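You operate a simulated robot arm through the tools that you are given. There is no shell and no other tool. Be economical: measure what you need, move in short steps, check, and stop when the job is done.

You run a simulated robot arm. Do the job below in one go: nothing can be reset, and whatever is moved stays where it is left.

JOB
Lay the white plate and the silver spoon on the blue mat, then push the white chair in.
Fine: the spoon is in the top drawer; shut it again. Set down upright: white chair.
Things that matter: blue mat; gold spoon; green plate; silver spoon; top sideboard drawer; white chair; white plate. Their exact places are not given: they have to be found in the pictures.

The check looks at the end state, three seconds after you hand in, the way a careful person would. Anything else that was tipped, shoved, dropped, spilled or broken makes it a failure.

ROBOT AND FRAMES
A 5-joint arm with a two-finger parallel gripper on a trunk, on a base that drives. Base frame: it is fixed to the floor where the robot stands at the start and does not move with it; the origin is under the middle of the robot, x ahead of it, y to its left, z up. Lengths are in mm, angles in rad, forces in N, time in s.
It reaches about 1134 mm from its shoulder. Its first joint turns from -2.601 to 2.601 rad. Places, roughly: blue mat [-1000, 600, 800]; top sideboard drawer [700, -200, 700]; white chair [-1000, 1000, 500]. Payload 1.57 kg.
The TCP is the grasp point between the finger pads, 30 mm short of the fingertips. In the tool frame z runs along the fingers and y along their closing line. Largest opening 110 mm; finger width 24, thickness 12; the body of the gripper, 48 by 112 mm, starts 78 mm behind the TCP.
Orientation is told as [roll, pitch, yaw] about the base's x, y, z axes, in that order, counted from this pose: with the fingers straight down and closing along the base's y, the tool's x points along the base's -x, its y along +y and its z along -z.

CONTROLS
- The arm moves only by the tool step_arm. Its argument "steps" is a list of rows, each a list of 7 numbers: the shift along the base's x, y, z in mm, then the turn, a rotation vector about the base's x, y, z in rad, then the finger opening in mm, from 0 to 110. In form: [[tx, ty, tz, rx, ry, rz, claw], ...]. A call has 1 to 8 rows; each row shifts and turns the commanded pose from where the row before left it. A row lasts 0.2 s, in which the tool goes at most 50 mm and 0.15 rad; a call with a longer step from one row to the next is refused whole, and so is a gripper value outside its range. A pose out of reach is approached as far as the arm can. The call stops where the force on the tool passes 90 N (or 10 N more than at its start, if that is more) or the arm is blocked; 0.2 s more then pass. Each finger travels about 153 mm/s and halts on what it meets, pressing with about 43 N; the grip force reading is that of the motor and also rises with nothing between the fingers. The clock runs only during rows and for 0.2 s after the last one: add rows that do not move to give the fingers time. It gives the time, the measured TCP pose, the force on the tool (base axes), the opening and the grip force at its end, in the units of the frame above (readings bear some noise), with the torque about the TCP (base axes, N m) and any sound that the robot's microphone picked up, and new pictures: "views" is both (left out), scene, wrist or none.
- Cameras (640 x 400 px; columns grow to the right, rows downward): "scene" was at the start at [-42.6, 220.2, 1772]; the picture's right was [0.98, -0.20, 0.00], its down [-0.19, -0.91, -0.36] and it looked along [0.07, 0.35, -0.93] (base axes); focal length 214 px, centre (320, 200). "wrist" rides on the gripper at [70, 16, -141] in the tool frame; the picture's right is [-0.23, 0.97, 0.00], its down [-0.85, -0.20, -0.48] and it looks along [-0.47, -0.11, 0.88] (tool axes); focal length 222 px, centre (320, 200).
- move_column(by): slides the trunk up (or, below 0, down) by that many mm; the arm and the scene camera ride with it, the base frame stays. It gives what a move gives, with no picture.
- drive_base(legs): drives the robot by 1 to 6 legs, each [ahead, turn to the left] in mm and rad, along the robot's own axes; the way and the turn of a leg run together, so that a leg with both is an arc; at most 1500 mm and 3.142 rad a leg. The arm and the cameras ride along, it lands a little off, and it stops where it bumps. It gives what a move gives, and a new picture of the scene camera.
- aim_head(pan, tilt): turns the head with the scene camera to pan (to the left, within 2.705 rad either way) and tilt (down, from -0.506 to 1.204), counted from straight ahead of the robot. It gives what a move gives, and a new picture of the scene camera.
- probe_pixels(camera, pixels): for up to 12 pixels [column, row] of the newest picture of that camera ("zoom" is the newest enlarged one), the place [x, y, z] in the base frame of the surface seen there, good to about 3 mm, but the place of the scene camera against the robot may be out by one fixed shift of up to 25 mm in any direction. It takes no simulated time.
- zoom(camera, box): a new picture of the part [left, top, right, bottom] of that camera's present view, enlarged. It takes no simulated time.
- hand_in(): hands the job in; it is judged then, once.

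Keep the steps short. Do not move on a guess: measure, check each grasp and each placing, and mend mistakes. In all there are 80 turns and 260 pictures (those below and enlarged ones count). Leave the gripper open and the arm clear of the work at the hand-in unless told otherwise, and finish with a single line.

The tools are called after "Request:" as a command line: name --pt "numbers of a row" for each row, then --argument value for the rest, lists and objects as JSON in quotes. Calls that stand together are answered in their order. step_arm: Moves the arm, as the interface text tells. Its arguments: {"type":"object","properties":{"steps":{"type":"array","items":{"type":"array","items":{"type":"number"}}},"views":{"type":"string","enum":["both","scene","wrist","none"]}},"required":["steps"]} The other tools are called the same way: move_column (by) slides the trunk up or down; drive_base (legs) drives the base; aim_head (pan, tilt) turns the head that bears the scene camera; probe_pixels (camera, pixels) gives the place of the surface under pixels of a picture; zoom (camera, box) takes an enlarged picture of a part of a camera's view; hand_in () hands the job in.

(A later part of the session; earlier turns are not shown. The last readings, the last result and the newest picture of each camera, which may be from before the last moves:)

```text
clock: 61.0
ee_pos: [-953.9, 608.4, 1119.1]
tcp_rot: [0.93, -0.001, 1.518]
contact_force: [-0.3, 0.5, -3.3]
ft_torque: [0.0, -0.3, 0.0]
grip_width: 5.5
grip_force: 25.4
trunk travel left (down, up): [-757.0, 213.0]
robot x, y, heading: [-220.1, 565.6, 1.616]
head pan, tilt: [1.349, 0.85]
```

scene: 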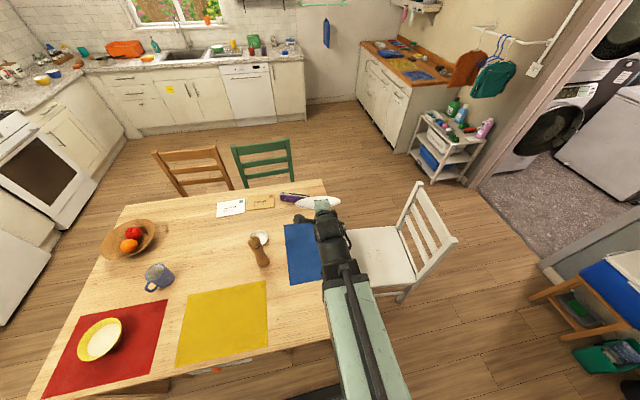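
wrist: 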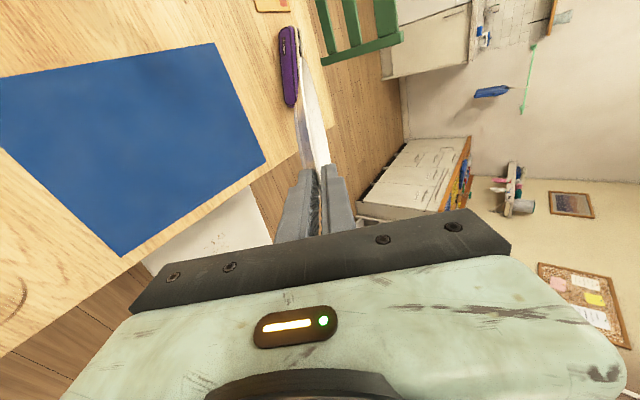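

I'll measure the mat with the wrist camera.

Request:
probe_pixels --camera "wrist" --pixels '[[212, 47], [262, 160], [122, 252], [5, 85], [130, 140], [250, 190], [294, 60], [305, 105], [325, 130]]'

Request:
zoom --camera "scene" --box '[200, 160, 480, 340]'

```text
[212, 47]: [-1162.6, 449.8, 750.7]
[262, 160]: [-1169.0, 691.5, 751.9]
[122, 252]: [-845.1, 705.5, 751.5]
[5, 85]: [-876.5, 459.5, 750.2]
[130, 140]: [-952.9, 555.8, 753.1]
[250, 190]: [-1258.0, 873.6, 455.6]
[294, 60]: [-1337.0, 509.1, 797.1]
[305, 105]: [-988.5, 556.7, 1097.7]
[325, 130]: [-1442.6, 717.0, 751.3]
```

```text
2.22 times, centred on (340, 250) of scene
```

zoom: 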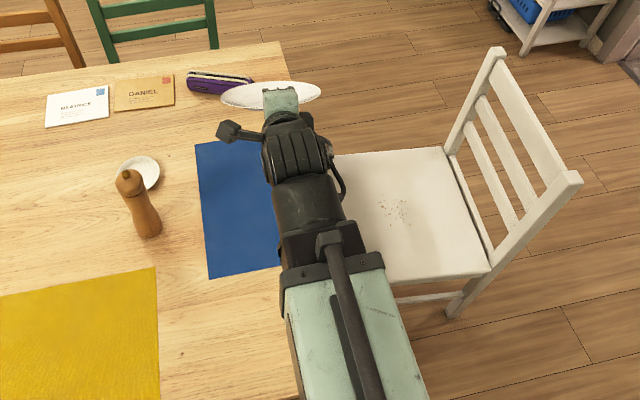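

Mat spans x −1166..−843, y 445..703, z 751. I'll shift the arm so the plate comes down centred near (−1062,572), then lower the trunk in stages.

Request:
step_arm --pt "-5 -18 0 0 0 0.025 0" --pt "-5 -18 0 0 0 0.025 0" --pt "0 0 0 0 0 0 0" --views "none"

Request:
move_column --by -270

Request:
step_arm --pt "0 0 0 0 0 0 0"

```text
clock: 61.8
ee_pos: [-962.7, 573.4, 1120.9]
tcp_rot: [0.931, -0.001, 1.566]
contact_force: [0.0, 0.0, -3.6]
ft_torque: [-0.01, -0.26, -0.02]
grip_width: 5.7
grip_force: 25.8
trunk travel left (down, up): [-757.0, 213.0]
robot x, y, heading: [-219.2, 565.4, 1.615]
head pan, tilt: [1.349, 0.85]
```

```text
clock: 64.5
ee_pos: [-961.6, 573.2, 849.4]
tcp_rot: [0.93, 0.0, 1.567]
contact_force: [-0.5, -0.3, -2.2]
ft_torque: [-0.02, -0.22, 0.03]
grip_width: 4.4
grip_force: 25.0
trunk travel left (down, up): [-487.0, 483.0]
robot x, y, heading: [-219.0, 563.7, 1.619]
head pan, tilt: [1.349, 0.85]
```

```text
clock: 64.9
ee_pos: [-960.8, 573.8, 850.0]
tcp_rot: [0.93, 0.0, 1.567]
contact_force: [-0.3, -0.1, -2.3]
ft_torque: [0.02, -0.21, -0.03]
grip_width: 4.5
grip_force: 25.2
trunk travel left (down, up): [-487.0, 483.0]
robot x, y, heading: [-223.1, 566.2, 1.616]
head pan, tilt: [1.349, 0.85]
```

scene: 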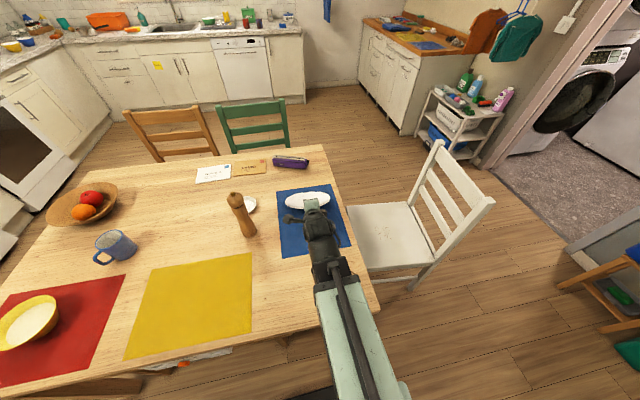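
wrist: 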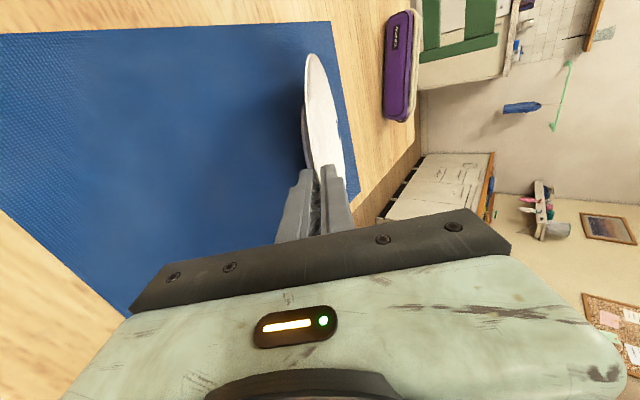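

The far edge has just touched the mat (weight dropped to 2.2 N). I keep lowering so the plate flattens, checking force.

Request:
move_column --by -30

Request:
move_column --by -20

Request:
move_column --by -13

Request:
step_arm --pt "0 0 0 0 0 0 0"

```text
clock: 65.7
ee_pos: [-961.7, 573.5, 820.1]
tcp_rot: [0.931, 0.0, 1.568]
contact_force: [-1.6, -0.4, -2.1]
ft_torque: [0.01, -0.04, 0.0]
grip_width: 3.4
grip_force: 24.7
trunk travel left (down, up): [-457.0, 513.0]
robot x, y, heading: [-216.9, 564.4, 1.623]
head pan, tilt: [1.349, 0.85]
```

```text
clock: 66.3
ee_pos: [-962.1, 574.7, 800.3]
tcp_rot: [0.931, 0.0, 1.565]
contact_force: [-0.8, -0.4, 0.4]
ft_torque: [0.0, 0.14, 0.13]
grip_width: 4.2
grip_force: 24.7
trunk travel left (down, up): [-437.0, 533.0]
robot x, y, heading: [-222.2, 564.9, 1.62]
head pan, tilt: [1.349, 0.85]
```

```text
clock: 67.0
ee_pos: [-960.2, 573.5, 787.8]
tcp_rot: [0.929, 0.0, 1.567]
contact_force: [0.5, 0.1, 1.4]
ft_torque: [0.18, 0.16, -0.05]
grip_width: 4.8
grip_force: 25.7
trunk travel left (down, up): [-424.0, 546.0]
robot x, y, heading: [-223.5, 566.6, 1.62]
head pan, tilt: [1.349, 0.85]
```

```text
clock: 67.3
ee_pos: [-961.8, 572.9, 787.8]
tcp_rot: [0.93, 0.0, 1.567]
contact_force: [1.1, 0.1, 0.9]
ft_torque: [0.19, 0.17, -0.07]
grip_width: 4.8
grip_force: 25.0
trunk travel left (down, up): [-424.0, 546.0]
robot x, y, heading: [-219.4, 564.2, 1.616]
head pan, tilt: [1.349, 0.85]
```

scene: 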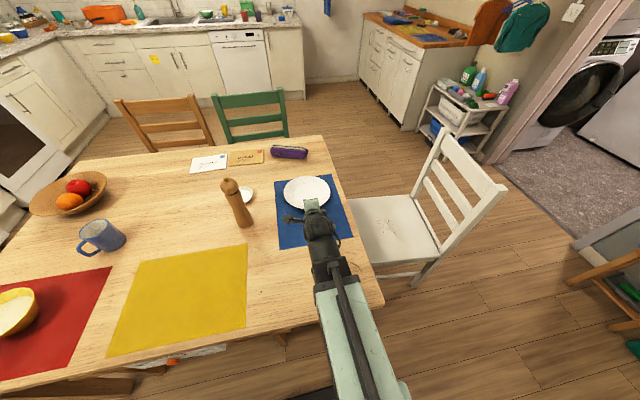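
wrist: 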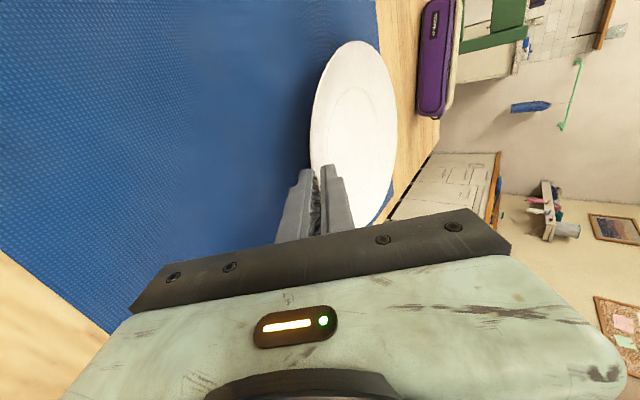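

Nearly flat. I'll probe its position before release.

Request:
probe_pixels --camera "wrist" --pixels '[[356, 43], [395, 120], [312, 120], [360, 226], [316, 160], [352, 130], [392, 165], [380, 215]]'

```text
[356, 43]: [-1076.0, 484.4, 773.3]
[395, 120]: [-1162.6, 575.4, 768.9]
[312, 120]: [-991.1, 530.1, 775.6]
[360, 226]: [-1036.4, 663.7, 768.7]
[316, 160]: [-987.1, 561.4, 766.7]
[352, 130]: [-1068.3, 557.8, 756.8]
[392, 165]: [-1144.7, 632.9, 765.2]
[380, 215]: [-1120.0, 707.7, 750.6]
```

The far edge is at −1162, only 4 mm inside the mat edge. While still held, I slide the plate +14 mm in x, then open to 18 and withdraw horizontally.

Request:
step_arm --pt "7 0 0 0 0 0 0" --pt "7 0 0 0 0 0 0" --pt "0 0 0 0 0 0 10" --pt "0 0 0 0 0 0 18" --pt "10 0 0 0 0 0 18" --pt "10 0 0 0 0 0 18" --pt "10 0 0 0 0 0 18" --pt "10 0 0 0 0 0 18" --views "wrist"

```text
clock: 69.2
ee_pos: [-936.7, 573.5, 786.1]
tcp_rot: [0.929, -0.001, 1.567]
contact_force: [0.0, 0.1, 0.1]
ft_torque: [-0.02, -0.01, -0.01]
grip_width: 18.1
grip_force: 0.2
out of reach, approached as far as the arm can: row 6, 7, 8
trunk travel left (down, up): [-424.0, 546.0]
robot x, y, heading: [-220.4, 560.1, 1.624]
head pan, tilt: [1.349, 0.85]
```

wrist: 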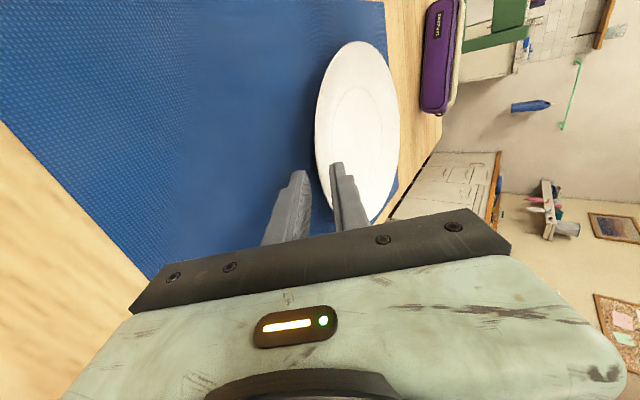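

At the arm's minimum radius, the tips are still about 8 mm past the rim. I'll slide the fingers out sideways (+y), where the round rim curves away.

Request:
step_arm --pt "0 13 0 0 0 -0.018 18" --pt "0 13 0 0 0 -0.018 18" --pt "0 13 0 0 0 -0.018 18" --pt "0 13 0 0 0 -0.018 18" --pt "0 13 0 0 0 -0.018 18" --pt "0 8 0 0 0 -0.011 18" --pt "0 0 0 0 0 0 18"

```text
clock: 70.8
ee_pos: [-938.0, 647.0, 786.2]
tcp_rot: [0.93, 0.0, 1.467]
contact_force: [0.8, -0.5, -0.3]
ft_torque: [0.02, 0.0, 0.0]
grip_width: 18.0
grip_force: 0.1
trunk travel left (down, up): [-424.0, 546.0]
robot x, y, heading: [-220.1, 563.5, 1.617]
head pan, tilt: [1.349, 0.85]
```

scene: 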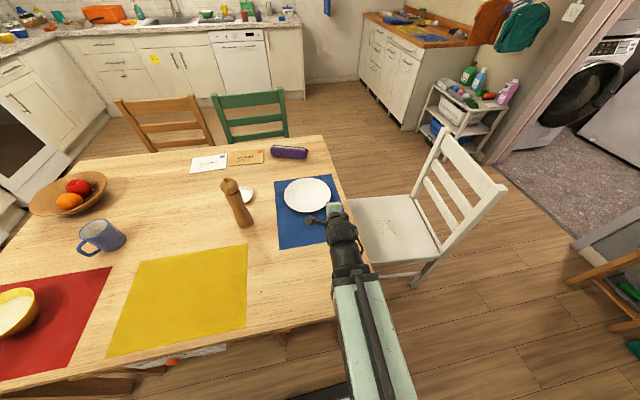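
wrist: 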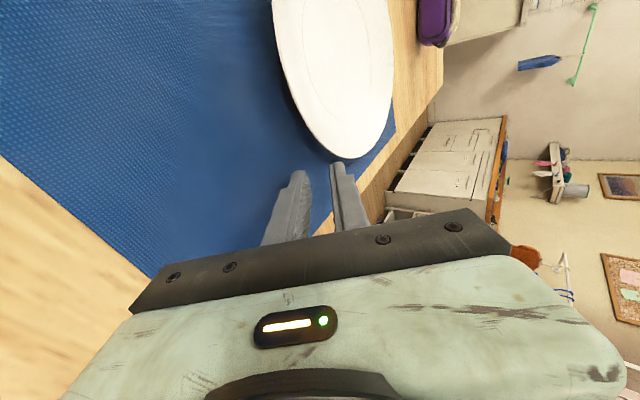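

Fingers are clear of the rim and the plate lies flat on the mat. I raise the trunk and verify the plate position.

Request:
move_column --by 260

Request:
step_arm --pt "0 0 0 0 0 0 40"

Request:
zoom --camera "scene" --box '[180, 140, 500, 340]'

```text
clock: 73.4
ee_pos: [-937.9, 646.0, 1047.2]
tcp_rot: [0.93, -0.001, 1.468]
contact_force: [-0.4, -0.6, 0.4]
ft_torque: [-0.01, 0.01, -0.01]
grip_width: 18.2
grip_force: 0.2
trunk travel left (down, up): [-684.0, 286.0]
robot x, y, heading: [-221.8, 565.4, 1.625]
head pan, tilt: [1.349, 0.85]
```

```text
clock: 73.8
ee_pos: [-937.2, 647.3, 1047.1]
tcp_rot: [0.93, 0.0, 1.469]
contact_force: [0.5, 0.2, 0.5]
ft_torque: [0.05, 0.01, 0.0]
grip_width: 40.0
grip_force: 0.2
trunk travel left (down, up): [-684.0, 286.0]
robot x, y, heading: [-221.0, 563.0, 1.618]
head pan, tilt: [1.349, 0.85]
```

scene: 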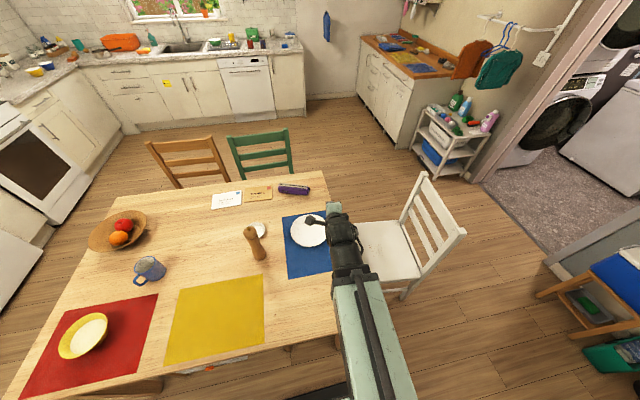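
wrist: 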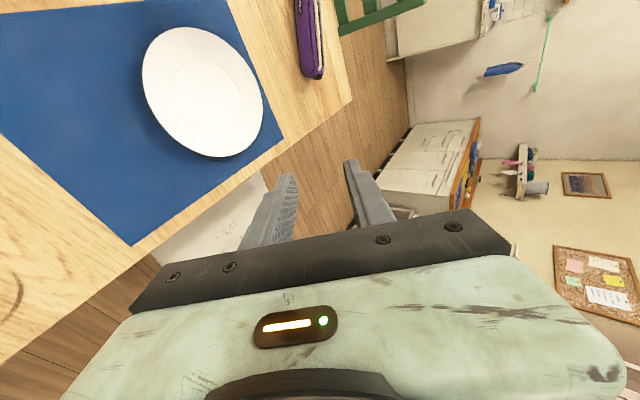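

```text
2.00 times, centred on (340, 240) of scene
```

zoom: 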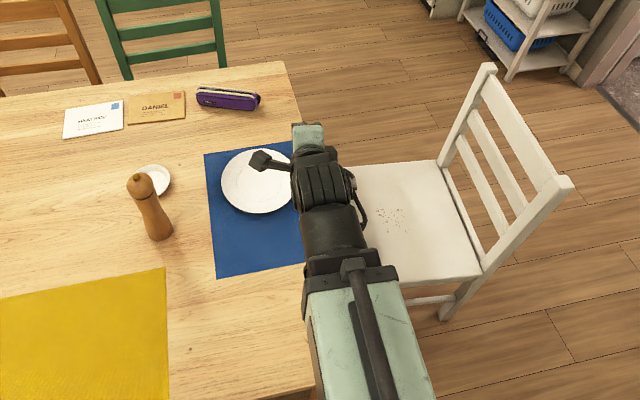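

The plate is within the mat. I'll probe the plate edges and the chair geometry for later.

Request:
probe_pixels --camera "wrist" --pixels '[[143, 80], [262, 120], [180, 30], [215, 155], [205, 90]]'

Request:
probe_pixels --camera "zoom" --pixels '[[345, 170], [435, 165], [480, 275], [385, 285], [488, 70], [565, 185], [525, 130], [545, 215], [455, 130], [446, 310], [480, 165], [500, 235]]'

```text
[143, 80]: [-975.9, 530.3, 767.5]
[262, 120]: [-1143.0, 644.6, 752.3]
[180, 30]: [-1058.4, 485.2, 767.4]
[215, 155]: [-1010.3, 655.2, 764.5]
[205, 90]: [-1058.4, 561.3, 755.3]
```

```text
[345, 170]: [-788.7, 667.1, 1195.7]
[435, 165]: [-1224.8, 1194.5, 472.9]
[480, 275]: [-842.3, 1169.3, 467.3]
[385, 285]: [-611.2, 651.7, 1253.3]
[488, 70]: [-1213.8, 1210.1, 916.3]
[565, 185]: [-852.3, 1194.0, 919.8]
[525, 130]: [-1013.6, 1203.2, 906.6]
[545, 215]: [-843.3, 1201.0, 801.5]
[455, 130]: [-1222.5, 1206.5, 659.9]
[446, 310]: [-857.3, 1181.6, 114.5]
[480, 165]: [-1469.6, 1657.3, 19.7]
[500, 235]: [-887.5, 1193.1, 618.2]
```

The plate is fine: centre about (−1062,572), flat. Now the drawer. I'll back the robot to about (−200,160) and turn so the arm points at the sideboard drawer diagonally, which gives room to pull.

Request:
drive_base --legs '[[-403, 0], [0, 2.66]]'

Request:
aim_head --pan 1.6 --tilt 0.85

```text
clock: 82.5
ee_pos: [421.5, -292.5, 1035.0]
tcp_rot: [0.866, -0.008, -2.211]
contact_force: [-0.1, -0.4, 0.6]
ft_torque: [-0.01, 0.0, 0.01]
grip_width: 40.1
grip_force: 0.0
trunk travel left (down, up): [-684.0, 286.0]
robot x, y, heading: [-146.1, 138.5, -2.056]
head pan, tilt: [1.349, 0.85]
```

scene: 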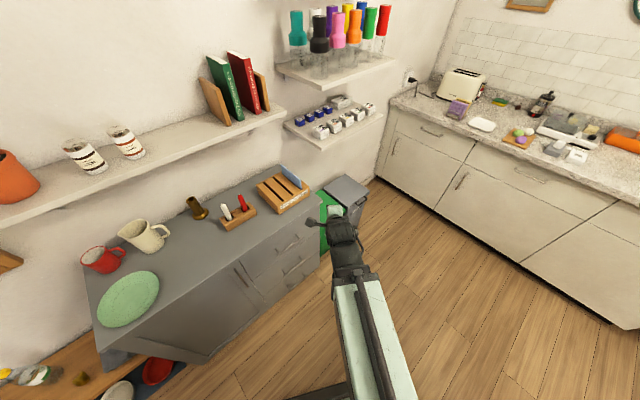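

```text
clock: 83.2
ee_pos: [421.0, -294.5, 1036.2]
tcp_rot: [0.867, -0.008, -2.211]
contact_force: [-0.3, -0.6, 0.5]
ft_torque: [-0.02, 0.03, 0.01]
grip_width: 39.9
grip_force: 0.0
trunk travel left (down, up): [-684.0, 286.0]
robot x, y, heading: [-142.9, 141.8, -2.051]
head pan, tilt: [1.6, 0.85]
```

scene: 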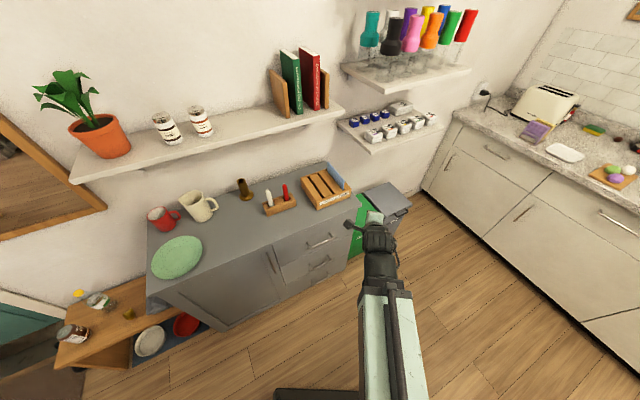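

The landing is more off than before and the tool's tilt changed slightly, so something may have bumped. I look back at the table.

Request:
aim_head --pan -1.2 --tilt 0.9

```text
clock: 85.7
ee_pos: [420.7, -293.0, 1034.6]
tcp_rot: [0.866, -0.007, -2.212]
contact_force: [0.0, -0.4, 0.3]
ft_torque: [0.02, 0.06, 0.03]
grip_width: 39.9
grip_force: 0.0
trunk travel left (down, up): [-684.0, 286.0]
robot x, y, heading: [-148.1, 144.1, -2.053]
head pan, tilt: [-1.201, 0.901]
```

scene: 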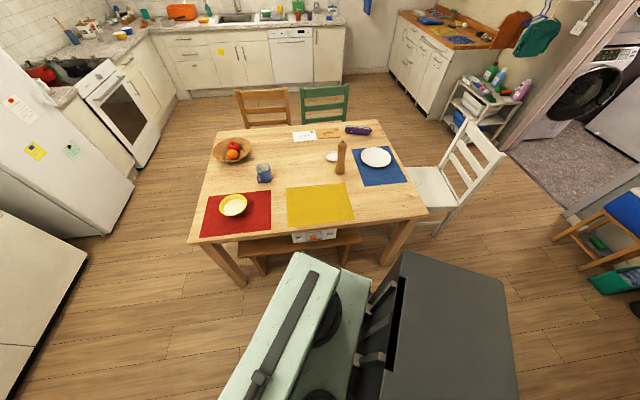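

Request:
zoom --camera "scene" --box '[170, 80, 530, 305]'

Request:
probe_pixels --camera "scene" --pixels '[[352, 150], [405, 181], [362, 185], [375, 157], [426, 213], [190, 242], [340, 143], [263, 165], [233, 205], [494, 157], [335, 160], [210, 262]]'

```text
1.78 times, centred on (350, 192) of scene
```

zoom: 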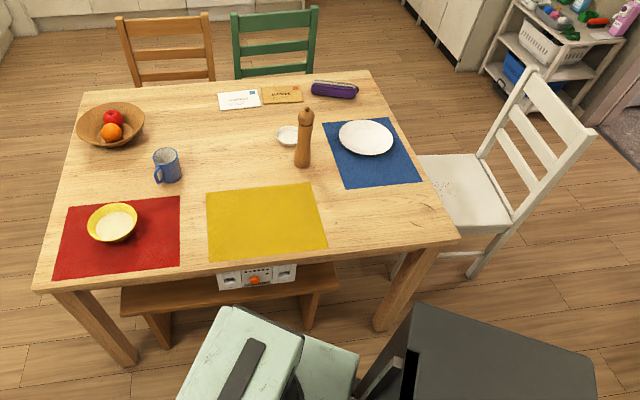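

```text
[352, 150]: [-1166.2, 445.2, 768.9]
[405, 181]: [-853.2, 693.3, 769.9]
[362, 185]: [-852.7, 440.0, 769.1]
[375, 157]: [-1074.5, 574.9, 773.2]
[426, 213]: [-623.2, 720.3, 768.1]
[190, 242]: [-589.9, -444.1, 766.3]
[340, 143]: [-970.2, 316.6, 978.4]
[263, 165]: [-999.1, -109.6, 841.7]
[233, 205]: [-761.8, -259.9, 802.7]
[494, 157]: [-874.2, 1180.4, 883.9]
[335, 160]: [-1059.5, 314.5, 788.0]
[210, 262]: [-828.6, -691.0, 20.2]
```

The table and everything on it are unmoved: mat corners read the same and the mill stands. I continue and bring the tool back to vertical with the closing line along x in front of the drawer.

Request:
step_arm --pt "0 13 0 0.0862 0.1157 0 40" --pt "0 13 0 0.0862 0.1157 0 40" --pt "0 13 0 0.0862 0.1157 0 40" --pt "0 13 0 0.0862 0.1157 0 60" --pt "0 13 0 0.0862 0.1157 0 80" --pt "0 13 0 0.0862 0.1157 0 110" --pt "0 13 0 0 0 0.14 110" --pt "0 12 0 0 0 0.14 110" --views "none"

Request:
step_arm --pt "0 0 0 0 0 0.12 110" --pt "0 0 0 0 0 0.12 110" --pt "0 0 0 0 0 0.12 110" --pt "0 0 0 0 0 0 110"

```text
clock: 87.5
ee_pos: [420.4, -189.1, 951.8]
tcp_rot: [0.0, -0.006, -1.925]
contact_force: [0.1, -0.7, 0.7]
ft_torque: [0.0, 0.03, 0.02]
grip_width: 110.0
grip_force: 0.1
out of reach, approached as far as the arm can: row 1, 2, 3, 4, 5, 6
trunk travel left (down, up): [-684.0, 286.0]
robot x, y, heading: [-150.0, 141.9, -2.054]
head pan, tilt: [-1.201, 0.901]
```

```text
clock: 88.5
ee_pos: [421.7, -190.7, 952.3]
tcp_rot: [0.001, -0.006, -1.564]
contact_force: [-0.3, 0.6, 0.4]
ft_torque: [0.03, -0.03, 0.0]
grip_width: 109.8
grip_force: 0.1
trunk travel left (down, up): [-684.0, 286.0]
robot x, y, heading: [-146.7, 135.8, -2.055]
head pan, tilt: [-1.201, 0.901]
```

scene: 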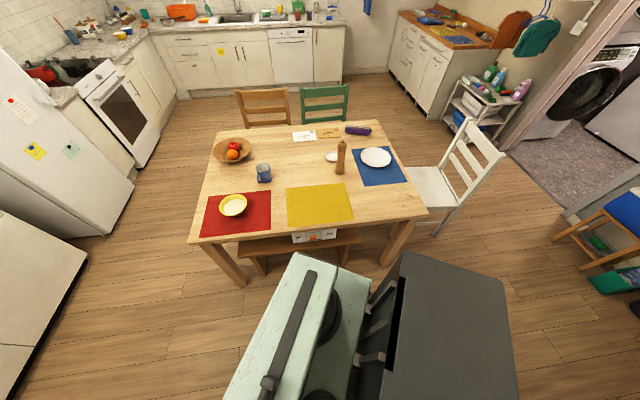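
wrist: 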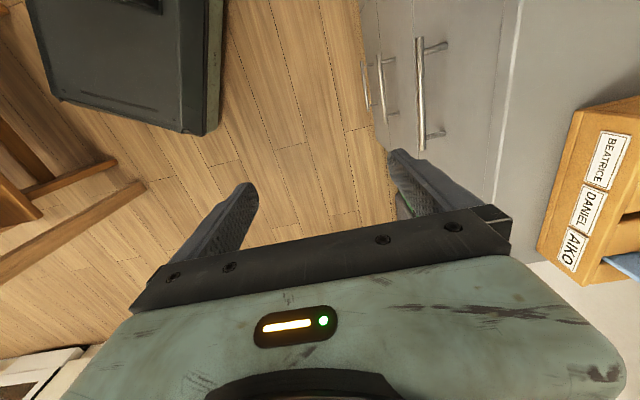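

The handle bar is visible at pixels (420,40)–(420,145). I'll measure it and the sideboard front.

Request:
probe_pixels --camera "wrist" --pixels '[[419, 60], [420, 90], [422, 130], [436, 44], [440, 134], [450, 90], [480, 90], [500, 90], [512, 60], [518, 60], [505, 120], [420, 45]]'

Request:
zoom --camera "wrist" --box '[340, 0, 560, 200]'

```text
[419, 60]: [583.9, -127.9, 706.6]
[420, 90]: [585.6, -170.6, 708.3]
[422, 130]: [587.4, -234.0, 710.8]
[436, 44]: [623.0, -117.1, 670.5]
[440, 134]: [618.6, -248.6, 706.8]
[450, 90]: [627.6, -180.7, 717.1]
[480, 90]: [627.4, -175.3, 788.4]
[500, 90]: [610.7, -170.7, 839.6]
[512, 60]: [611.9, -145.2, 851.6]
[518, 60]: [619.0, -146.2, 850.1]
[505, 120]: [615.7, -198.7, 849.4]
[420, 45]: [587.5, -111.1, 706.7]
```

```text
2.00 times, centred on (450, 100) of wrist
```

zoom: 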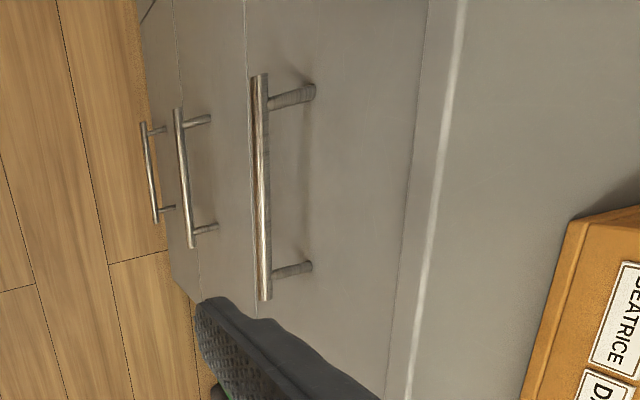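

Bar axis is about (587, −105..−240, 703), drawer face x≈627, countertop edge x≈608. I'll grip the bar with the tool 50° below horizontal. First I yaw and tilt at a standoff.

Request:
step_arm --pt "10 6 0 0 0 -0.14 110" --pt "10 6 0 0 0 -0.14 60" --pt "10 6 0 0 0 -0.14 26" --pt "10 6 0 -0.056 -0.128 0 26" --pt "10 6 0 -0.056 -0.128 0 26" --pt "10 6 0 -0.056 -0.128 0 26" --pt "10 6 0 -0.056 -0.128 0 26" --pt "8 7 0 -0.056 -0.128 0 26" --views "none"

Request:
step_arm --pt "0 0 0 0 0 0 26" --views "wrist"

```text
clock: 90.3
ee_pos: [498.7, -139.9, 1007.3]
tcp_rot: [0.699, -0.002, -1.986]
contact_force: [0.0, 0.5, 0.0]
ft_torque: [0.0, 0.01, 0.01]
grip_width: 25.7
grip_force: 0.1
out of reach, approached as far as the arm can: row 5, 6, 7, 8
trunk travel left (down, up): [-684.0, 286.0]
robot x, y, heading: [-146.0, 141.8, -2.057]
head pan, tilt: [-1.201, 0.901]
```

```text
clock: 90.7
ee_pos: [500.0, -139.4, 1006.7]
tcp_rot: [0.698, 0.0, -1.988]
contact_force: [0.9, -0.3, -0.2]
ft_torque: [0.01, 0.02, -0.01]
grip_width: 25.6
grip_force: 0.1
trunk travel left (down, up): [-684.0, 286.0]
robot x, y, heading: [-145.6, 138.5, -2.053]
head pan, tilt: [-1.201, 0.901]
```

wrist: 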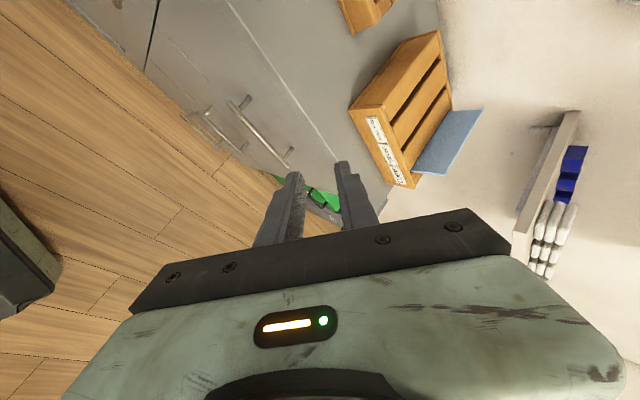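

Tilt is set. I lower the trunk to TCP z≈765, then advance with the fingers open to 54.

Request:
move_column --by -242

Request:
step_arm --pt "20 -9 0 0 0 0 54" --pt "20 -9 0 0 0 0 54" --pt "20 -9 0 0 0 0 54" --pt "0 0 0 0 0 0 54" --views "wrist"

```text
clock: 93.2
ee_pos: [497.6, -139.6, 765.0]
tcp_rot: [0.699, -0.002, -1.988]
contact_force: [0.6, 0.8, -0.6]
ft_torque: [-0.01, 0.0, 0.0]
grip_width: 25.9
grip_force: 0.1
trunk travel left (down, up): [-442.0, 528.0]
robot x, y, heading: [-144.3, 137.1, -2.053]
head pan, tilt: [-1.201, 0.901]
```

```text
clock: 94.2
ee_pos: [561.4, -167.7, 763.5]
tcp_rot: [0.698, -0.002, -1.987]
contact_force: [0.6, -0.6, 0.2]
ft_torque: [-0.04, -0.05, 0.0]
grip_width: 53.9
grip_force: 0.0
trunk travel left (down, up): [-442.0, 528.0]
robot x, y, heading: [-141.6, 141.0, -2.057]
head pan, tilt: [-1.201, 0.901]
```

wrist: 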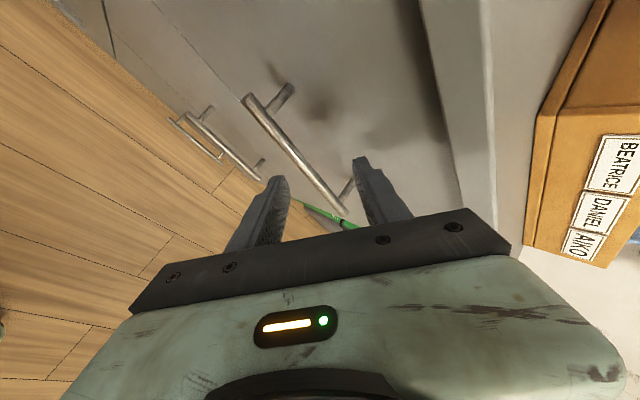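

Request:
probe_pixels --camera "wrist" --pixels '[[250, 102], [290, 149], [315, 178], [340, 205], [350, 188], [287, 92], [278, 185], [358, 162], [380, 130], [430, 150], [470, 150]]'

```text
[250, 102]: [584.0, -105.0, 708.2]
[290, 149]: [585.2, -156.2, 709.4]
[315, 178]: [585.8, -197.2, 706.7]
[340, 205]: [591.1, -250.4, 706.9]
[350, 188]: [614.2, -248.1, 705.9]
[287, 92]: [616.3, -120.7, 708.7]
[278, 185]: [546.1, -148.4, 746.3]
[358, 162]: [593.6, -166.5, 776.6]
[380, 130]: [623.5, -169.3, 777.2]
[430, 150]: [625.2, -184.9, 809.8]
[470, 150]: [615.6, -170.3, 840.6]
```

As planned. I advance 12 mm more, then lower 44 mm.

Request:
step_arm --pt "12 -5 0 0 0 0 54" --pt "0 0 0 0 0 0 54" --views "none"

Request:
move_column --by -43

Request:
step_arm --pt "0 0 0 0 0 0 54" --views "wrist"

```text
clock: 94.8
ee_pos: [571.7, -171.6, 764.4]
tcp_rot: [0.699, -0.001, -1.987]
contact_force: [0.1, -0.9, 0.0]
ft_torque: [0.02, 0.02, -0.03]
grip_width: 53.6
grip_force: 0.1
trunk travel left (down, up): [-442.0, 528.0]
robot x, y, heading: [-143.6, 142.0, -2.057]
head pan, tilt: [-1.201, 0.901]
```

```text
clock: 95.7
ee_pos: [571.3, -171.0, 722.4]
tcp_rot: [0.698, 0.0, -1.988]
contact_force: [-0.2, 0.8, 0.5]
ft_torque: [-0.01, 0.0, 0.01]
grip_width: 53.9
grip_force: 0.2
trunk travel left (down, up): [-399.0, 571.0]
robot x, y, heading: [-148.1, 134.5, -2.052]
head pan, tilt: [-1.201, 0.901]
```

```text
clock: 96.1
ee_pos: [571.2, -171.8, 721.4]
tcp_rot: [0.697, -0.002, -1.988]
contact_force: [0.7, -0.8, -0.8]
ft_torque: [0.0, 0.01, 0.02]
grip_width: 54.0
grip_force: 0.0
trunk travel left (down, up): [-399.0, 571.0]
robot x, y, heading: [-142.5, 137.6, -2.054]
head pan, tilt: [-1.201, 0.901]
```

wrist: 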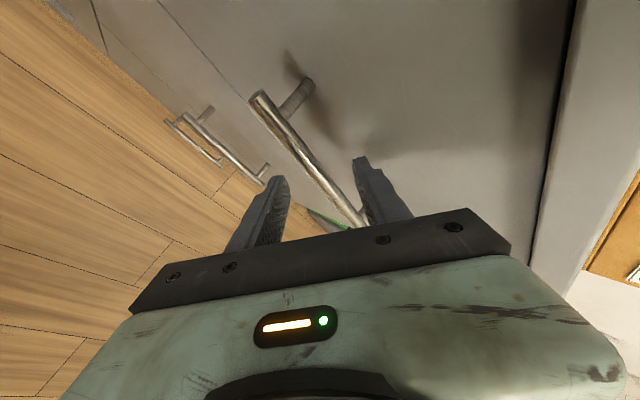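

The bar passes between the fingers. I close on it.

Request:
step_arm --pt "0 0 0 0 0 0 25" --pt "0 0 0 0 0 0 5" --pt "0 0 0 0 0 0 0" --pt "0 0 0 0 0 0 0" --views "wrist"

```text
clock: 97.1
ee_pos: [570.8, -172.3, 721.9]
tcp_rot: [0.701, -0.004, -1.989]
contact_force: [4.2, -5.1, 11.5]
ft_torque: [-1.2, -0.26, 0.68]
grip_width: 20.3
grip_force: 34.4
trunk travel left (down, up): [-399.0, 571.0]
robot x, y, heading: [-146.4, 137.9, -2.055]
head pan, tilt: [-1.201, 0.901]
```

wrist: 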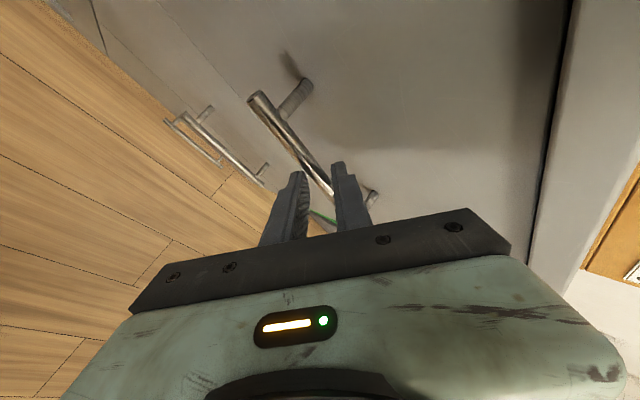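

The bar is gripped (20.3 mm oblique, 34 N). I pull in −x by 60 mm.

Request:
step_arm --pt "-10 0 0 0 0 0 0" --pt "-15 0 0 0 0 0 0" --pt "-15 0 0 0 0 0 0" --pt "-15 0 0 0 0 0 0" --pt "0 0 0 0 0 0 0" --views "wrist"

```text
clock: 98.3
ee_pos: [516.3, -172.7, 722.6]
tcp_rot: [0.702, -0.005, -1.99]
contact_force: [0.1, -29.9, 17.8]
ft_torque: [-1.26, -0.21, 0.35]
grip_width: 20.4
grip_force: 34.2
trunk travel left (down, up): [-399.0, 571.0]
robot x, y, heading: [-144.2, 137.8, -2.051]
head pan, tilt: [-1.201, 0.901]
```

wrist: 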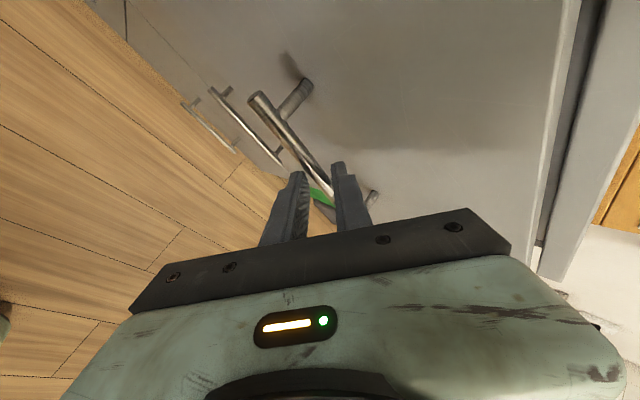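

The drawer is opening. I pull about 55 mm more, letting the tool yaw follow.

Request:
step_arm --pt "-14 0 0 0 0 -0.012 0" --pt "-14 0 0 0 0 -0.012 0" --pt "-14 0 0 0 0 -0.012 0" --pt "-13 0 0 0 0 -0.012 0" --pt "0 0 0 0 0 0 0" --views "wrist"

```text
clock: 99.5
ee_pos: [461.8, -173.4, 722.3]
tcp_rot: [0.699, -0.001, -2.036]
contact_force: [0.0, -13.5, 18.3]
ft_torque: [-0.95, -0.25, 0.72]
grip_width: 21.4
grip_force: 35.4
trunk travel left (down, up): [-399.0, 571.0]
robot x, y, heading: [-144.0, 136.8, -2.051]
head pan, tilt: [-1.201, 0.901]
```

wrist: 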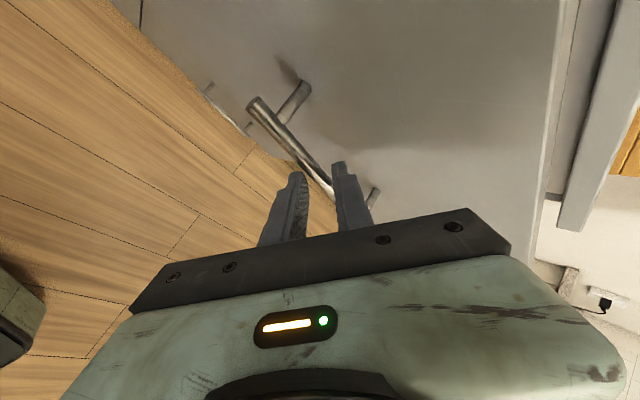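

Still good. Another 50 mm, watching for reach limits.

Request:
step_arm --pt "-13 0 0 0 0 -0.016 0" --pt "-13 0 0 0 0 -0.016 0" --pt "-12 0 0 0 0 -0.016 0" --pt "-12 0 0 0 0 -0.016 0" --pt "0 0 0 0 0 0 0" --views "wrist"

Request:
aim_head --pan 1.65 --tilt 1.0

```text
clock: 100.7
ee_pos: [445.7, -183.1, 725.1]
tcp_rot: [0.705, 0.0, -2.1]
contact_force: [-2.0, 34.6, 52.4]
ft_torque: [0.13, -1.12, 0.91]
grip_width: 13.7
grip_force: 30.9
out of reach, approached as far as the arm can: row 1, 2, 3, 4
trunk travel left (down, up): [-399.0, 571.0]
robot x, y, heading: [-147.0, 138.9, -2.056]
head pan, tilt: [-1.201, 0.901]
```

wrist: 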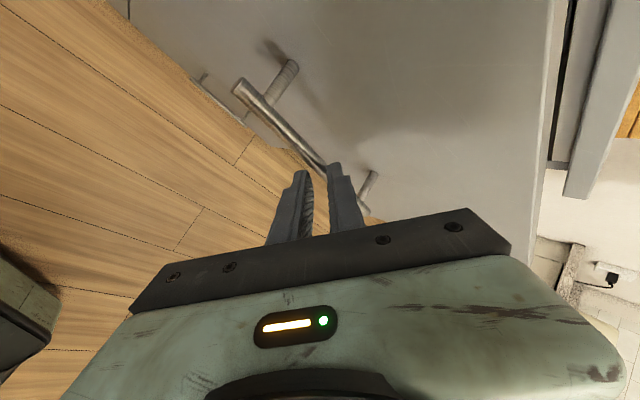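

```text
clock: 103.2
ee_pos: [446.0, -184.2, 725.4]
tcp_rot: [0.707, -0.003, -2.099]
contact_force: [-1.4, 32.4, 54.3]
ft_torque: [0.11, -1.27, 1.02]
grip_width: 13.8
grip_force: 29.8
trunk travel left (down, up): [-399.0, 571.0]
robot x, y, heading: [-143.8, 135.9, -2.055]
head pan, tilt: [1.649, 1.0]
```

scene: 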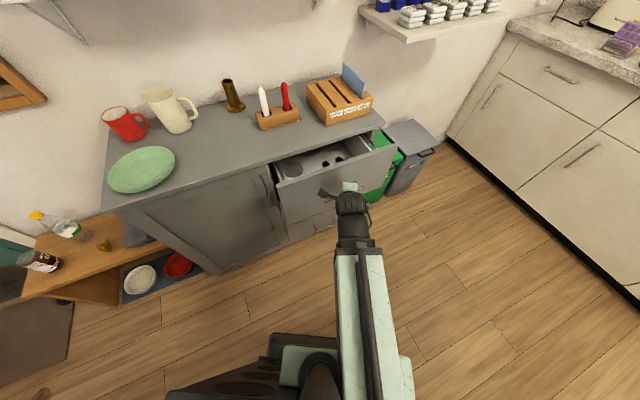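

At the reach limit with the drawer open about 125 mm. I release, raise and look inside.

Request:
step_arm --pt "0 0 0 0 0 0 30" --pt "0 0 0 0 0 0 54" --pt "0 0 0 0 0 0 54" --views "none"

Request:
move_column --by 250

Request:
step_arm --pt "0 0 0 0 0 0 54"

Request:
zoom --camera "scene" --box '[240, 90, 440, 230]'

```text
clock: 104.0
ee_pos: [447.0, -187.3, 721.4]
tcp_rot: [0.696, -0.004, -2.102]
contact_force: [-0.2, -0.3, -0.4]
ft_torque: [-0.01, 0.04, -0.02]
grip_width: 54.0
grip_force: 0.0
trunk travel left (down, up): [-399.0, 571.0]
robot x, y, heading: [-146.1, 134.6, -2.053]
head pan, tilt: [1.649, 1.0]
```

```text
clock: 106.6
ee_pos: [445.1, -186.8, 971.3]
tcp_rot: [0.697, -0.002, -2.102]
contact_force: [-0.7, 1.0, -0.7]
ft_torque: [0.01, 0.05, 0.01]
grip_width: 53.9
grip_force: 0.0
trunk travel left (down, up): [-649.0, 321.0]
robot x, y, heading: [-145.7, 134.7, -2.051]
head pan, tilt: [1.649, 1.0]
```

```text
clock: 107.0
ee_pos: [445.8, -186.3, 971.8]
tcp_rot: [0.698, -0.002, -2.102]
contact_force: [-0.1, 1.2, -0.7]
ft_torque: [0.02, -0.02, 0.04]
grip_width: 53.9
grip_force: 0.2
trunk travel left (down, up): [-649.0, 321.0]
robot x, y, heading: [-145.4, 139.3, -2.054]
head pan, tilt: [1.649, 1.0]
```

scene: 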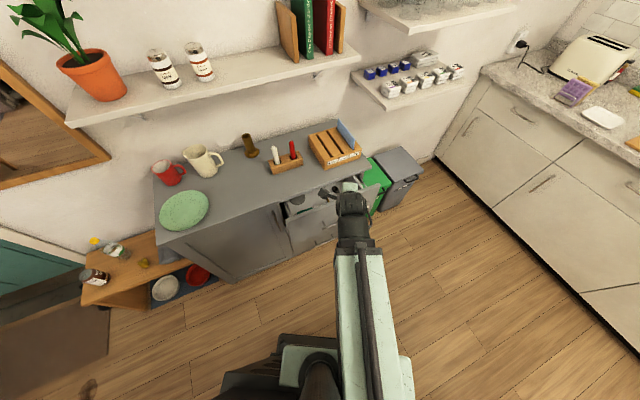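
wrist: 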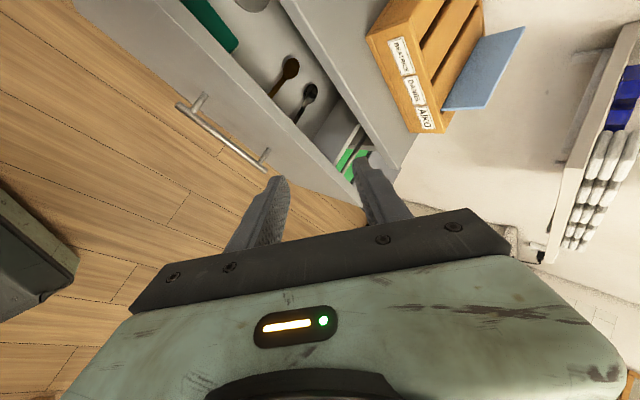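

```text
2.86 times, centred on (340, 160) of scene
```

zoom: 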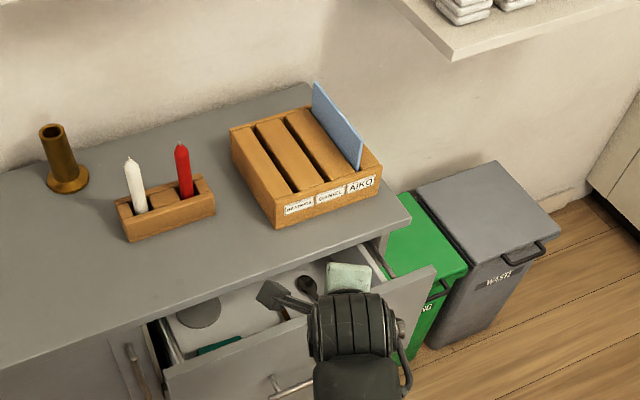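

Two spoons are in the drawer, at wrist pixels (285,75) and (305,98). I zoom in to tell gold from silver and measure.

Request:
zoom --camera "wrist" --box '[180, 0, 400, 180]'

Request:
probe_pixels --camera "wrist" --pixels '[[291, 66], [284, 78], [273, 92], [310, 90], [304, 105], [297, 119], [260, 60], [225, 45], [256, 100], [240, 100], [345, 130], [185, 105]]'

```text
2.22 times, centred on (290, 90) of wrist
```

zoom: 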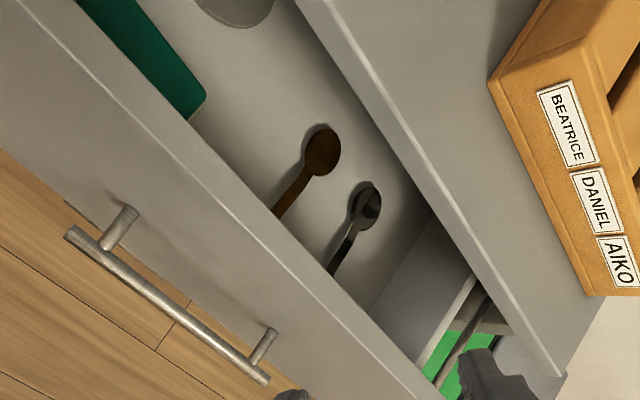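

```text
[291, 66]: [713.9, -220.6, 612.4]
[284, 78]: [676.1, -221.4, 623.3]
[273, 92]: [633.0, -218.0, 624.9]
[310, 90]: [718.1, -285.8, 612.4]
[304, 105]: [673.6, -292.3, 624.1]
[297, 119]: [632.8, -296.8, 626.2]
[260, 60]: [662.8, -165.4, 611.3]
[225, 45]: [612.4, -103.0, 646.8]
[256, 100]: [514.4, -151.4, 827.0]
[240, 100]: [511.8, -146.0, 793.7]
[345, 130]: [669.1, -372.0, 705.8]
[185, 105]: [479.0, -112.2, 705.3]
```

The gold spoon is at y≈−220. The silver spoon has its bowl at (718,−286) and its handle running to (633,−297,626). The drawer must open further for the gripper to fit, so I go vertical and hook the inside of the front panel.

Request:
step_arm --pt "10 0 0 0.0706 0.1203 0 0" --pt "12 0 0 0.0706 0.1203 0 0" --pt "12 0 0 0.0706 0.1203 0 0" --pt "12 0 0 0.0706 0.1203 0 0" --pt "12 0 0 0.0706 0.1203 0 0" --pt "12 0 0 0 0 0.13 0" --pt "12 0 0 0 0 0.13 0" --pt "12 0 0 0 0 0.13 0" --views "none"

Request:
step_arm --pt "0 0 0 0 0 0.14 0" --pt "0 0 0 0 0 0 0" --views "wrist"

```text
clock: 108.8
ee_pos: [540.9, -186.6, 916.4]
tcp_rot: [-0.001, 0.0, -1.706]
contact_force: [-0.1, -0.2, 0.1]
ft_torque: [0.03, -0.04, -0.01]
grip_width: 0.0
grip_force: 21.3
out of reach, approached as far as the arm can: row 1, 2, 3, 4
trunk travel left (down, up): [-649.0, 321.0]
robot x, y, heading: [-142.6, 138.7, -2.054]
head pan, tilt: [1.649, 1.0]
```

```text
clock: 109.4
ee_pos: [540.8, -185.9, 916.3]
tcp_rot: [0.0, 0.0, -1.568]
contact_force: [-0.5, -1.0, -0.1]
ft_torque: [0.02, 0.03, -0.01]
grip_width: 0.0
grip_force: 21.1
trunk travel left (down, up): [-649.0, 321.0]
robot x, y, heading: [-142.3, 137.2, -2.054]
head pan, tilt: [1.649, 1.0]
```

wrist: 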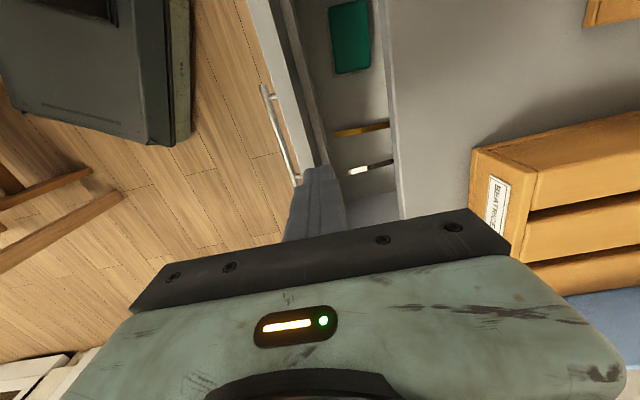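

Request:
probe_pixels --camera "wrist" --pixels '[[275, 80], [287, 80], [296, 80], [304, 80], [310, 80], [325, 100], [385, 90], [395, 120], [265, 90], [338, 133], [352, 171], [392, 163]]'

Request:
zoom --camera "wrist" --box '[240, 0, 420, 200]'

```text
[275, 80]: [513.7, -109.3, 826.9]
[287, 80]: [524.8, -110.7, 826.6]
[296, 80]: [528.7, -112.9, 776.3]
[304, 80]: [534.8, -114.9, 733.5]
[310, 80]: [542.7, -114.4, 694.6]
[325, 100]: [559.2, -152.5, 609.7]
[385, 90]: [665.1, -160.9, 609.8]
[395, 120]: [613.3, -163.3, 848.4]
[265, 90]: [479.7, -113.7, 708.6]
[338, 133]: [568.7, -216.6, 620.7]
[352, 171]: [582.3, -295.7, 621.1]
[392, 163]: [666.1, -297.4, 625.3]
```

```text
2.00 times, centred on (330, 100) of wrist
```

zoom: 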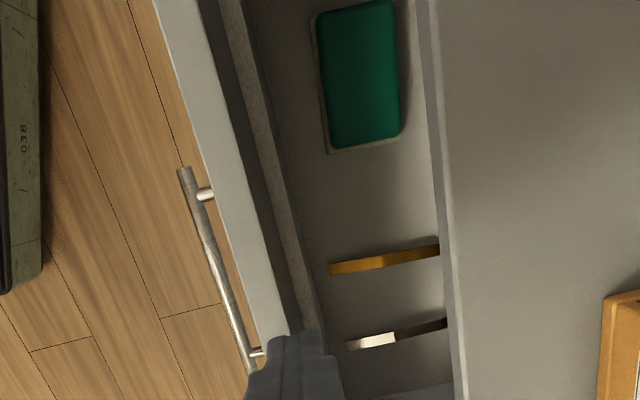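

Front panel is x 510–526 with its top at z 827. I go to x=550, lower the trunk 108 mm so the fingertips sit 45 mm below the panel top, then pull.

Request:
step_arm --pt "9 0 0 0 0 0 0" --pt "0 0 0 0 0 0 0" --views "none"

Request:
move_column --by -106

Request:
step_arm --pt "-15 0 0 0 0 0 0" --pt "-20 0 0 0 0 0 0" --pt "-20 0 0 0 0 0 0" --pt "-20 0 0 0 0 0 0" --pt "-20 0 0 0 0 0 0" --pt "-20 0 0 0 0 0 0" --pt "0 0 0 0 0 0 0" --views "both"

```text
clock: 110.0
ee_pos: [550.3, -187.3, 916.2]
tcp_rot: [0.0, -0.001, -1.569]
contact_force: [0.7, 0.3, 0.7]
ft_torque: [-0.02, -0.02, -0.03]
grip_width: 0.1
grip_force: 22.0
trunk travel left (down, up): [-649.0, 321.0]
robot x, y, heading: [-142.5, 137.8, -2.054]
head pan, tilt: [1.649, 1.0]
```

```text
clock: 111.4
ee_pos: [549.1, -187.8, 810.1]
tcp_rot: [-0.001, 0.002, -1.568]
contact_force: [0.5, -0.4, -0.8]
ft_torque: [0.03, -0.04, 0.03]
grip_width: 0.0
grip_force: 21.4
trunk travel left (down, up): [-543.0, 427.0]
robot x, y, heading: [-143.8, 136.4, -2.054]
head pan, tilt: [1.649, 1.0]
```

```text
clock: 113.0
ee_pos: [435.0, -187.0, 810.5]
tcp_rot: [-0.001, 0.002, -1.57]
contact_force: [0.1, -0.6, -0.9]
ft_torque: [-0.05, -0.01, 0.01]
grip_width: 0.0
grip_force: 20.9
trunk travel left (down, up): [-543.0, 427.0]
robot x, y, heading: [-147.1, 138.3, -2.056]
head pan, tilt: [1.649, 1.0]
```

scene: 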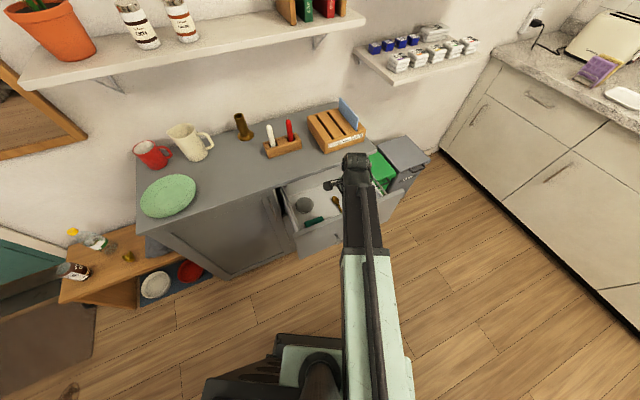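
wrist: 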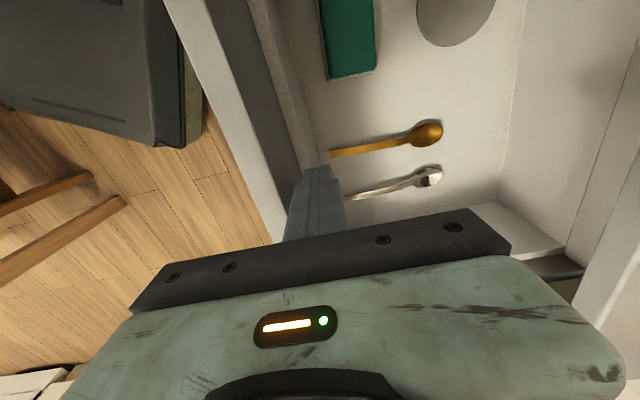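

The drawer is well open and both spoons are visible. I'll measure.

Request:
probe_pixels --camera "wrist" --pixels '[[432, 176], [412, 181], [390, 187], [370, 192], [350, 196], [200, 60], [225, 60], [265, 40], [280, 40], [400, 90], [540, 100], [600, 220]]'

Request:
zoom --camera "wrist" --box '[270, 80, 510, 240]'

```text
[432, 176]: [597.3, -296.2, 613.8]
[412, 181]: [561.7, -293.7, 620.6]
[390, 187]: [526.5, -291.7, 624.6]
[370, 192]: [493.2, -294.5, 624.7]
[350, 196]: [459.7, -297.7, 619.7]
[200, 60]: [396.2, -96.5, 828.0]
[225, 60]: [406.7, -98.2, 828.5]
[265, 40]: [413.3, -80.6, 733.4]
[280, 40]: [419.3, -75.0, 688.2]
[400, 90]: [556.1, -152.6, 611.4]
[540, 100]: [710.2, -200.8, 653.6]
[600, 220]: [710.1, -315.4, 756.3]
```

```text
2.50 times, centred on (390, 160) of wrist
```

zoom: 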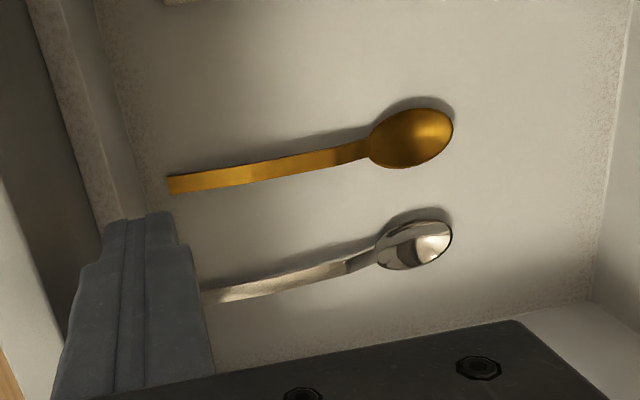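

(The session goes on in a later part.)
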